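You operate a simulated robot arm through the tools that you are given. There is no shell and no other tool. Be economical: measure what you need, move in short steps, check, and stop when the job is done.

Carry out the task below with a simulated robot arm. There is one attempt and no reset: what you move stays moved.

TASK
Take the grey dam and leave it on top of the blue strap coil.
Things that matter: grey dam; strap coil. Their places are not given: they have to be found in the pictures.

It is judged by the outcome, as a careful person would: the job done as asked, and still so three seconds after it is handed in. It fails if anything else is knocked over, pushed out of place, dropped, spilled or broken.

THE ROBOT
A 7-joint arm with a two-finger parallel gripper, fixed in place. Base frame: the origin is at the foot of the arm, x ahead of it, y to its left, z up; the work surface is at about z = 0. Lengths are in mm, angles in rad, forces in N, time in s.
With the tool pointing down near the work surface it reaches from about 220 to 580 mm from the base axis. Its first joint turns from -1.152 to 1.152 rad. Payload 2.5 kg.
Tool frame: the origin (TCP) lies between the finger pads and is the grasp point; the fingertips stand 23 mm ahead of it; z points along the fingers, y is the line along which they close. The gripper opens to 94 mm. The fingers are 38 mm wide and 10 mm thick; the gripper's body (54 by 96 mm) begins 39 mm behind the TCP.
Orientation is that of the tool frame in the base frame, as [roll, pitch, yaw] about the fixed x, y, z axes, in that order (R = Rz(yaw) Ry(pitch) Rx(roll)). With the fingers straight down and closing along the base's y, the tool's x points along the base's -x, its y along +y and its z along -z.

THE INTERFACE
- The arm moves only by the tool servo_tool. Its argument "moves" is a list of rows, each a list of 4 numbers: the shift along the tool's x, y, z in mm, then the turn about the tool's z in rad. In form: [[tx, ty, tz, spin], ...]. A call has 1 to 8 rows; each row shifts and turns the commanded pose from where the row before left it, along the tool's axes as they then stand. "hand" is the gripper command, from -1 (shut) to 1 (fully open), values between in proportion, set as the call begins (left out, the last holds). A row lasts 0.2 s, in which the tool goes at most 50 mm and 0.15 rad; a call with a longer step from one row to the next is refused whole, and so is a gripper value outside its range. A pose out of reach is approached as far as the arm can. The call stops where the force on the tool passes 40 N (or 10 N more than at its start, if that is more) or the arm is blocked; 0.2 s more then pass. The fingers move at their own pace (about 108 mm/s each) and stop on an object; they squeeze with about 23 N. The grip force told is the motor's: it shows also when the fingers shut on nothing. Time passes only in rows, and 0.2 s behind the last, so rows that do not move let the fingers close. It gives the time, the measured TCP pose, the force on the tool (base axes), the opening and the grip force at its end, in the units of the frame above (readings bear some noise).
- Cameras (640 x 400 px; columns grow to the right, rows downward): "scene" is fixed at [126.9, -415.3, 538.9]; the picture's right is [0.75, -0.66, 0.00], its down [-0.41, -0.47, -0.79] and it looks along [0.52, 0.59, -0.62] (base axes); focal length 248 px, centre (320, 200). "wrist" rides on the gripper at [-39, 0, -44] in the tool frame; the picture's right is [0.00, -1.00, 0.00], its down [0.97, 0.00, -0.24] and it looks along [0.24, 0.00, 0.97] (tool axes); focal length 218 px, centre (320, 200).
- camera(camera): a new picture of that camera. No time passes.
- measure_at(camera, pixels): for up to 12 pixels [column, row] of the newest picture of that camera ("zoom" is the newest enlarged one), the place [x, y, z] in the base frame of the surface seen there, good to about 3 mm. No time passes.
- close_up(camera, box): a new picture of the part [left, top, right, bottom] of that camera's present view, enlarged. No time passes.
- close_job(): hands the job in; it is judged then, once.

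Work in short steps. Measure before you move; look again where a grasp or a placing could have gone wrong, and mend it. You have 60 turns and 16 pictures in all, the two below and enlarged ones among them. Open the gripper and draw the arm clear of the work before you hand the job in, unless the task says otherwise; then end with one line.

The tools are called after "Request:" as name(argument=value, ...) on one line, values as JSON. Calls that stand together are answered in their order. servo_tool: Moves the arm, as the interface text tells. Its arguments: {"type":"object","properties":{"moves":{"type":"array","items":{"type":"array","items":{"type":"number"}}},"hand":{"type":"number"}},"required":["moves"]} The other tools are called the same way: camera (camera) takes a picture; measure_at (camera, pixels) gives the place of the surface under pixels of a picture; close_up (camera, box) takes an enlarged picture of a part of a camera's view; close_job () hands the job in.

At the start:

```text
t: 0.0
ee_pos: [387.2, -12.7, 330.6]
tcp_rot: [3.141, 0.0, -3.141]
force: [0.5, -0.3, -0.6]
opening: 93.9
grip_force: 0.0
```

scene: 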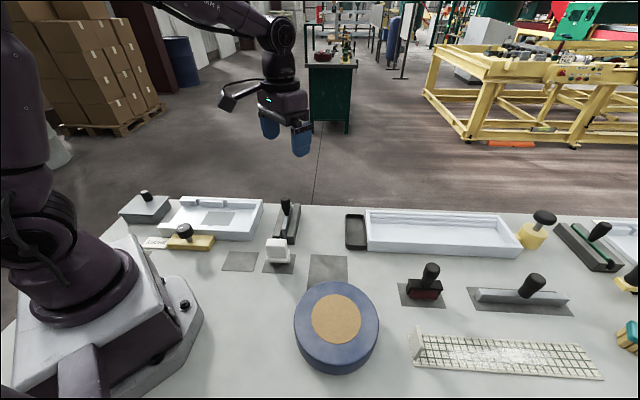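
wrist: 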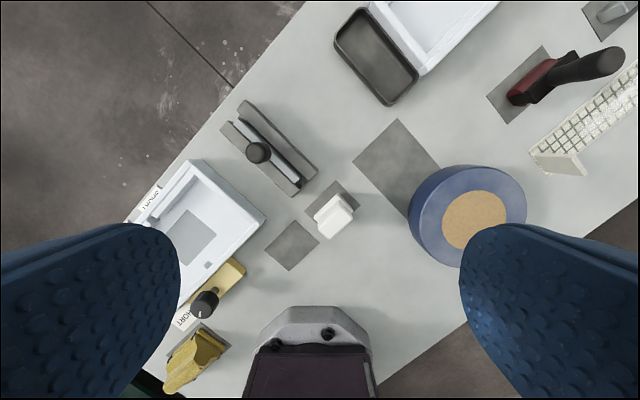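

I need to identify the grey dam among several handled objects, so I take enlarged views of the left and right of the bench.

Request:
close_up(camera="scene", box=[110, 180, 350, 330])

Request:
close_up(camera="scene", box=[380, 190, 640, 390])

```text
2.67 times, centred on (230, 255) of scene
```

zoom: 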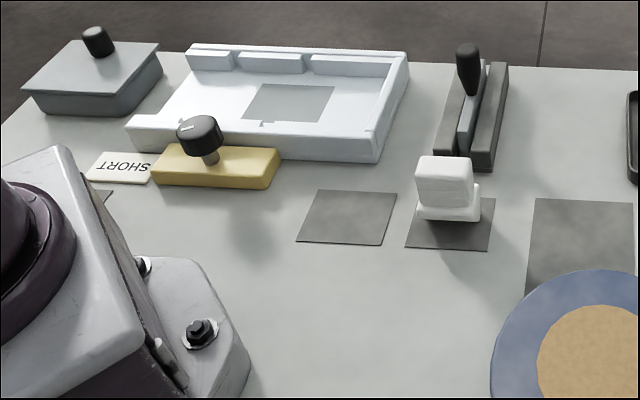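

```text
2.00 times, centred on (510, 290) of scene
```

zoom: 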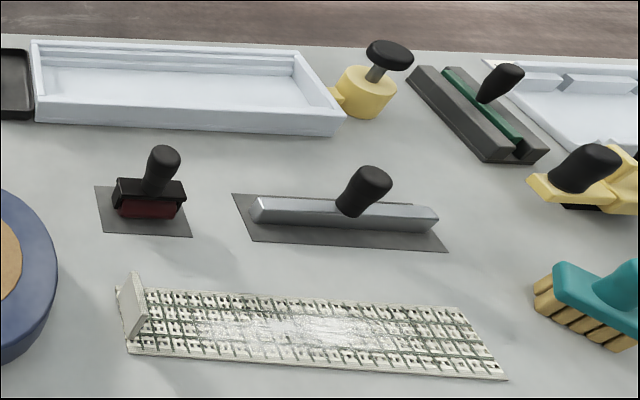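

The two slotted blocks hold a green and a grey insert with handles, but there is also a grey bar on a mat. I measure these before deciding.

Request:
measure_at(camera="scene", pixels=[[285, 200], [281, 234], [293, 236], [298, 206], [284, 220], [337, 318], [306, 318], [365, 318], [337, 345], [480, 294], [568, 297], [534, 279]])

Request:
close_up(camera="scene", box=[250, 190, 330, 240])

Request:
close_up(camera="wrist", box=[200, 80, 360, 200])

```text
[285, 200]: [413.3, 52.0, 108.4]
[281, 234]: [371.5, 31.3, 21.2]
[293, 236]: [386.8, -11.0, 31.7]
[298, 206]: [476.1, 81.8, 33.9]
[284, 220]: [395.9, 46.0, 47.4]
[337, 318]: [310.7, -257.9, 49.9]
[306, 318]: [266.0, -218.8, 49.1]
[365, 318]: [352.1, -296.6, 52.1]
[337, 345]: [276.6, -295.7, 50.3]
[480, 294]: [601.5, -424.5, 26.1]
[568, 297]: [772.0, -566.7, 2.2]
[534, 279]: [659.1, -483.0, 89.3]
```

```text
8.00 times, centred on (290, 215) of scene
```

zoom: 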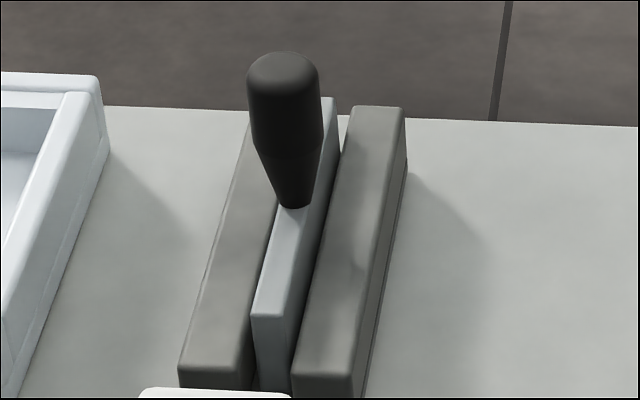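

```text
3.33 times, centred on (280, 140) of wrist
```

zoom: 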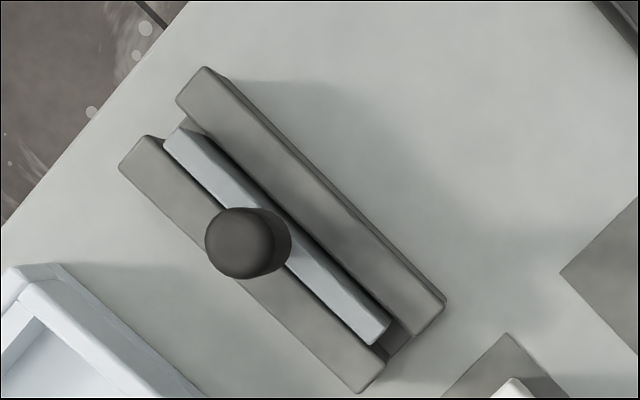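

The bar lies at about 820 mm, out of reach, so the grey insert plate in the left slotted block, with its upright black handle, is the dam. I measure it from the wrist view.

Request:
measure_at(camera="zoom", pixels=[[178, 140], [376, 332], [310, 255], [225, 190], [240, 240], [270, 250], [230, 225], [300, 330], [350, 250], [190, 85], [335, 275], [140, 150]])

Request:
measure_at(camera="wrist", pixels=[[474, 222], [445, 222], [503, 222], [474, 195], [474, 246], [256, 151], [430, 200], [500, 180], [333, 207], [333, 222]])

```text
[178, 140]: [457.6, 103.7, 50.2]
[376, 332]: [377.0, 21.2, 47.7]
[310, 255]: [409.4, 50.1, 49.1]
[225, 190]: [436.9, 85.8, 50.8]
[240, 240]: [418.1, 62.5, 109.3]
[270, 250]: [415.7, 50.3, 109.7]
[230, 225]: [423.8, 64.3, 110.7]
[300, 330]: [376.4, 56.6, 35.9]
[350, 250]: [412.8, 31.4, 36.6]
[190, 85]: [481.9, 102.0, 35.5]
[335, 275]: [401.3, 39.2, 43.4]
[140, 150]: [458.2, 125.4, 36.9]
```

```text
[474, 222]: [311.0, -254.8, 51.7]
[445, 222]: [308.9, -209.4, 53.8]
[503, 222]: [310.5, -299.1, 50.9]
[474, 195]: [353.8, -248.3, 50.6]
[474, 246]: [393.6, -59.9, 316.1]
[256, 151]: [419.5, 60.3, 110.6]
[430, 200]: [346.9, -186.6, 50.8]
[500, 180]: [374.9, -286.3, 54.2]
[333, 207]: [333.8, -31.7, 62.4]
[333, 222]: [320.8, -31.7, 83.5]
```

The plate runs from about (458,104) to (377,21) with its top at z≈50. The handle is centred at (418,61.5) with its top at z≈110. I move above it and turn −0.79 so the fingers close across the plate.

Request:
servo_tool(moves=[[-15.4, 37.1, 0, 0], [-15.4, 37.1, 0, 0], [0, 0, 0, -0.132], [0, 0, 0, -0.132], [0, 0, 0, -0.132], [0, 0, 0, -0.132], [0, 0, 0, -0.132], [0, 0, 0, -0.13]], hand=1)

Request:
servo_tool(moves=[[0, 0, 40, 0], [0, 0, 40, 0], [0, 0, 40, 0], [0, 0, 0, 0]])

Request:
camera(camera="wrist")

```text
t: 1.8
ee_pos: [417.6, 60.0, 328.5]
tcp_rot: [3.141, 0.0, -2.35]
force: [0.5, -0.1, 0.1]
opening: 93.8
grip_force: 0.0
```

```text
t: 2.8
ee_pos: [418.3, 60.6, 211.2]
tcp_rot: [-3.141, -0.001, -2.35]
force: [-0.5, 0.0, 0.8]
opening: 94.2
grip_force: 0.0
```

```text
9 pictures are left
```

wrist: 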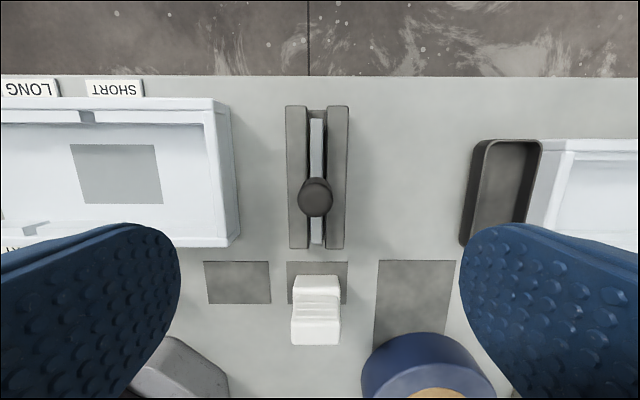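

The plate lines up with the tool x axis (columns ~316 from rows 119 to 244). I measure the handle once more for centring.

Request:
measure_at(camera="wrist", pixels=[[315, 187], [302, 190], [328, 190], [316, 125], [316, 240], [316, 182], [315, 213], [235, 225], [425, 345]])

```text
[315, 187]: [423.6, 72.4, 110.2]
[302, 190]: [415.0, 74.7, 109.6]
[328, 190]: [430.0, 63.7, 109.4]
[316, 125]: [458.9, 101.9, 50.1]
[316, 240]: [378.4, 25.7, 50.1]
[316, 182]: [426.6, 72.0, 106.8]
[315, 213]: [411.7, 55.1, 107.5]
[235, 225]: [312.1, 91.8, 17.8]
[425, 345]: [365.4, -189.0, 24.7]
```

The handle centre is about (419,63.5), so I shift a little and lower to TCP z≈90. The fingertips will then be at about 67, above the plate and block.

Request:
servo_tool(moves=[[-2, 2, 30, 0], [0, 0, 40, 0], [0, 0, 30, 0], [0, 0, 21, 0], [0, 0, 0, 0]])

Request:
servo_tool(moves=[[0, 0, 0, 0], [0, 0, 0, 0], [0, 0, 0, 0], [0, 0, 0, 0]], hand=-1)

```text
t: 4.0
ee_pos: [419.0, 60.4, 88.7]
tcp_rot: [-3.141, -0.001, -2.351]
force: [-0.2, 0.2, -0.5]
opening: 94.2
grip_force: 0.1
```

```text
t: 5.0
ee_pos: [417.7, 60.9, 90.2]
tcp_rot: [-3.141, -0.002, -2.351]
force: [0.5, 0.1, -1.3]
opening: 25.5
grip_force: 22.7
```

The fingers hold the handle, with the opening at 25.5. I lift straight up slowly.

Request:
servo_tool(moves=[[0, 0, -10, 0], [0, 0, -15, 0], [0, 0, -25, 0], [0, 0, -30, 0], [0, 0, -30, 0], [0, 0, -20, 0], [0, 0, 0, 0]])

Request:
camera(camera="scene")

```text
t: 6.6
ee_pos: [417.5, 63.9, 220.9]
tcp_rot: [-3.141, -0.002, -2.351]
force: [0.3, 0.3, -0.6]
opening: 25.2
grip_force: 22.6
```

```text
8 pictures are left
```

scene: 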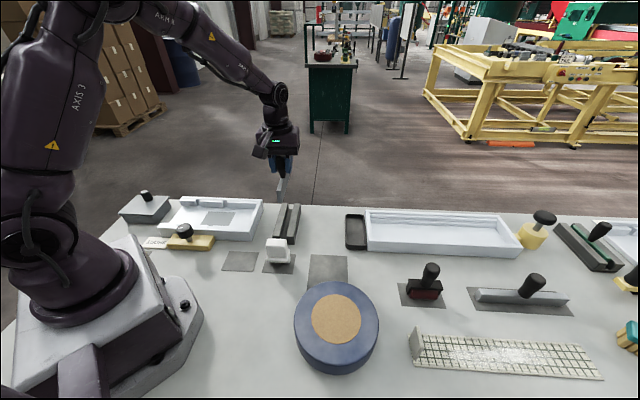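

Request:
close_up(camera="scene", box=[240, 140, 320, 210])

Request:
measure_at(camera="scene", pixels=[[298, 315], [337, 286], [376, 315], [337, 350], [337, 314], [282, 198], [281, 202], [317, 300], [360, 335]])

```text
5.71 times, centred on (280, 175) of scene
```

zoom: 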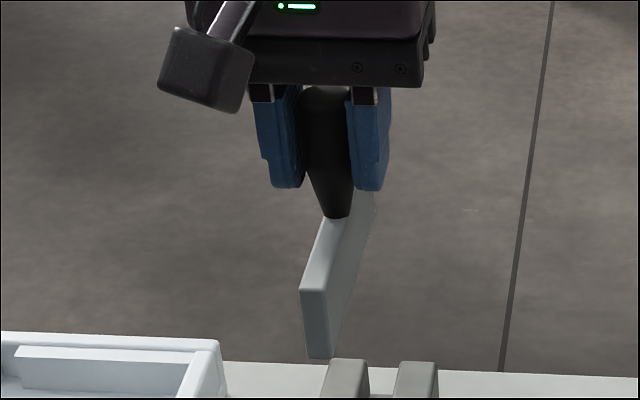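

```text
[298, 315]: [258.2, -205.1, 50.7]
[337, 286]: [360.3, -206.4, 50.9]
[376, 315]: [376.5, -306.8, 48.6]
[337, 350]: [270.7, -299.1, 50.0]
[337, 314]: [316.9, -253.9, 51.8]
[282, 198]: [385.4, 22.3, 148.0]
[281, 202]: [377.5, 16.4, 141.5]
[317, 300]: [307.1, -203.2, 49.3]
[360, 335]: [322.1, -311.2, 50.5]
```

The dam hangs straight. I measure its lower edge, and take the coil centre as about (316,−254) with its top at z≈51.

Request:
measure_at(camera="zoom", pixels=[[317, 354], [313, 350], [316, 292], [304, 290], [325, 293], [330, 350]])

```text
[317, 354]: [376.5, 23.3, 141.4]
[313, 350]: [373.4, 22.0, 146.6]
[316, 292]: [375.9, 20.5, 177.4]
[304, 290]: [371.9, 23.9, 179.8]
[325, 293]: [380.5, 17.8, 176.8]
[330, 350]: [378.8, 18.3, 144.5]
```

The dam's bottom edge is about 80 mm below the TCP. I carry it at this height to above the coil centre.

Request:
servo_tool(moves=[[15, -7.6, 0, 0], [25, -12.7, 0, 0], [27, -13.8, 0, 0], [27, -13.8, 0, 0], [27, -13.8, 0, 0], [27, -13.8, 0, 0], [27, -13.8, 0, 0], [27, -13.8, 0, 0]])

Request:
servo_tool(moves=[[27, -13.8, 0, 0], [27, -13.8, 0, 0], [25, -12.7, 0, 0], [16.4, -8.1, 0, 0], [0, 0, 0, 0], [0, 0, 0, 0]])

Request:
camera(camera="scene")

```text
t: 8.4
ee_pos: [347.8, -155.3, 219.4]
tcp_rot: [3.141, 0.001, -2.351]
force: [-0.3, 0.2, -1.0]
opening: 25.2
grip_force: 22.5
```

```text
t: 9.8
ee_pos: [316.5, -254.7, 218.8]
tcp_rot: [3.141, -0.001, -2.351]
force: [0.3, 0.1, -1.8]
opening: 25.5
grip_force: 23.0
```

```text
6 pictures are left
```

scene: 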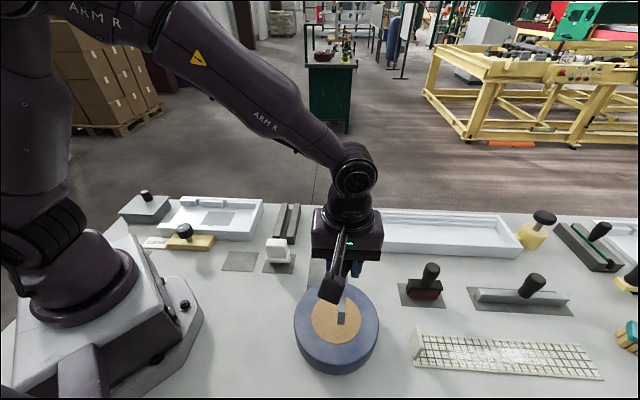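

The dam is above the coil. I lower quickly to about 12 mm above contact (expected at TCP z≈131), then in fine steps.

Request:
servo_tool(moves=[[0, 0, 25, 0], [0, 0, 25, 0], [0, 0, 18, 0], [0, 0, 8, 0], [0, 0, 0, 0]])

Request:
servo_tool(moves=[[0, 0, 3, 0], [0, 0, 3, 0], [0, 0, 2, 0], [0, 0, 0, 0]])

Request:
close_up(camera="scene", box=[280, 270, 400, 380])

```text
t: 11.0
ee_pos: [317.2, -255.2, 141.1]
tcp_rot: [-3.141, 0.0, -2.351]
force: [0.9, 0.0, -0.9]
opening: 25.4
grip_force: 23.4
```

```text
t: 12.0
ee_pos: [318.1, -254.7, 135.2]
tcp_rot: [-3.141, 0.002, -2.351]
force: [0.6, -0.3, -1.4]
opening: 25.5
grip_force: 23.6
```

```text
3.64 times, centred on (340, 325) of scene
```

zoom: 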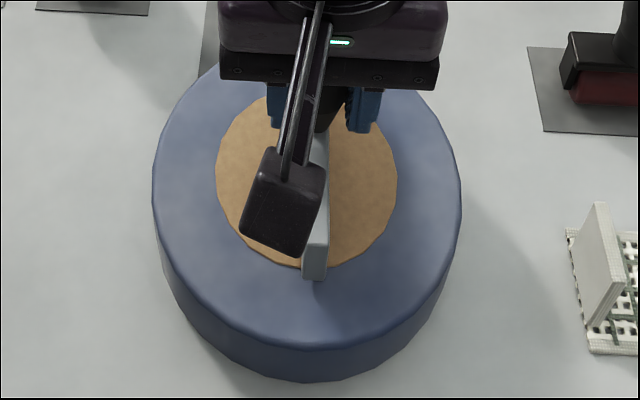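

Not yet touching. I go on in 1 mm steps.

Request:
servo_tool(moves=[[0, 0, 1, 0], [0, 0, 1, 0], [0, 0, 0, 0]])

Request:
servo_tool(moves=[[0, 0, 1, 0], [0, 0, 0, 0]])

Request:
servo_tool(moves=[[0, 0, 1, 0], [0, 0, 0, 0]])

```text
t: 12.8
ee_pos: [316.0, -255.1, 133.4]
tcp_rot: [3.14, 0.001, -2.353]
force: [0.0, 0.2, -0.8]
opening: 25.3
grip_force: 22.8
```

```text
t: 13.4
ee_pos: [316.4, -254.7, 133.5]
tcp_rot: [-3.141, 0.0, -2.351]
force: [1.1, -0.1, -1.6]
opening: 25.3
grip_force: 22.9
```

```text
t: 14.0
ee_pos: [317.2, -254.3, 131.3]
tcp_rot: [-3.14, 0.0, -2.35]
force: [-1.1, -0.7, -0.7]
opening: 25.3
grip_force: 23.2
```

Request:
servo_tool(moves=[[0, 0, 1, 0], [0, 0, 0, 0]])

Request:
servo_tool(moves=[[0, 0, 1, 0], [0, 0, 0, 0]])

```text
t: 14.6
ee_pos: [315.8, -253.8, 130.0]
tcp_rot: [-3.141, -0.001, -2.35]
force: [-0.9, -0.4, -0.2]
opening: 25.2
grip_force: 23.1
```

```text
t: 15.2
ee_pos: [314.4, -254.0, 131.7]
tcp_rot: [-3.138, 0.001, -2.351]
force: [-5.2, -1.6, 19.8]
opening: 25.4
grip_force: 23.4
```

Contact is made, with 20 N upward force. I ease off slightly and open the fingers a little first.

Request:
servo_tool(moves=[[0, 0, -0.7, 0], [0, 0, 0, 0]])

Request:
servo_tool(moves=[[0, 0, 0, 0], [0, 0, 0, 0]], hand=-0.3)

Request:
close_up(camera="scene", box=[280, 240, 400, 380])

```text
t: 15.8
ee_pos: [314.9, -253.8, 130.4]
tcp_rot: [-3.138, 0.0, -2.351]
force: [-4.8, -4.4, 25.7]
opening: 25.4
grip_force: 23.1
```

```text
t: 16.4
ee_pos: [316.0, -253.7, 128.0]
tcp_rot: [-3.141, 0.0, -2.35]
force: [-0.1, 0.6, -0.2]
opening: 33.1
grip_force: 0.1
```

```text
2.86 times, centred on (340, 310) of scene
```

zoom: 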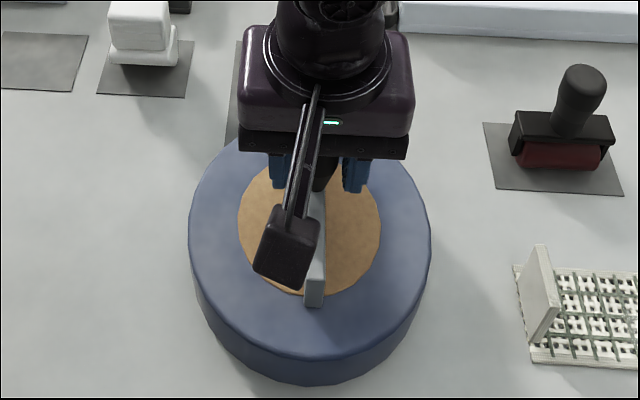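

It stands without being held. I open wide and rise straight up.

Request:
servo_tool(moves=[[0, 0, 0, 0], [0, 0, 0, 0], [0, 0, 0, 0]], hand=0.6)

Request:
servo_tool(moves=[[0, 0, -10, 0], [0, 0, -20, 0], [0, 0, -30, 0], [0, 0, -40, 0], [0, 0, -40, 0], [0, 0, -20, 0], [0, 0, 0, 0]])

Request:
servo_tool(moves=[[-20, 10, 0, 0], [-30, 15, 0, 0], [-35, 18, 0, 0], [-35, 18, 0, 0], [-35, 18, 0, 0], [-20, 10, 0, 0], [0, 0, 0, 0], [0, 0, 0, 0]])

Request:
camera(camera="scene")

```text
t: 17.2
ee_pos: [315.9, -253.3, 129.8]
tcp_rot: [-3.141, 0.0, -2.352]
force: [0.9, 0.8, 0.0]
opening: 75.4
grip_force: 0.1
```

```text
t: 18.8
ee_pos: [316.2, -254.3, 290.9]
tcp_rot: [-3.141, 0.0, -2.351]
force: [-0.7, -0.2, 0.0]
opening: 75.3
grip_force: 0.1
```

```text
t: 20.6
ee_pos: [378.2, -66.4, 290.9]
tcp_rot: [-3.141, 0.0, -2.351]
force: [0.3, -0.2, 0.3]
opening: 75.0
grip_force: 0.1
```

```text
3 pictures are left
```

scene: 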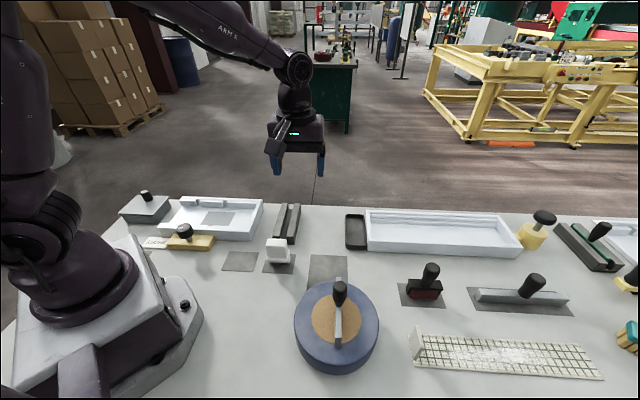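

The dam stands upright on the coil, everything else is in place, and the arm is clear. I hand the job in.

Request:
close_job()

```text
The job is handed in.
```

The grey dam is standing upright on top of the blue strap coil, nothing else was moved, and the arm is clear with its gripper open; I took the grey insert in the slotted block to be the dam.
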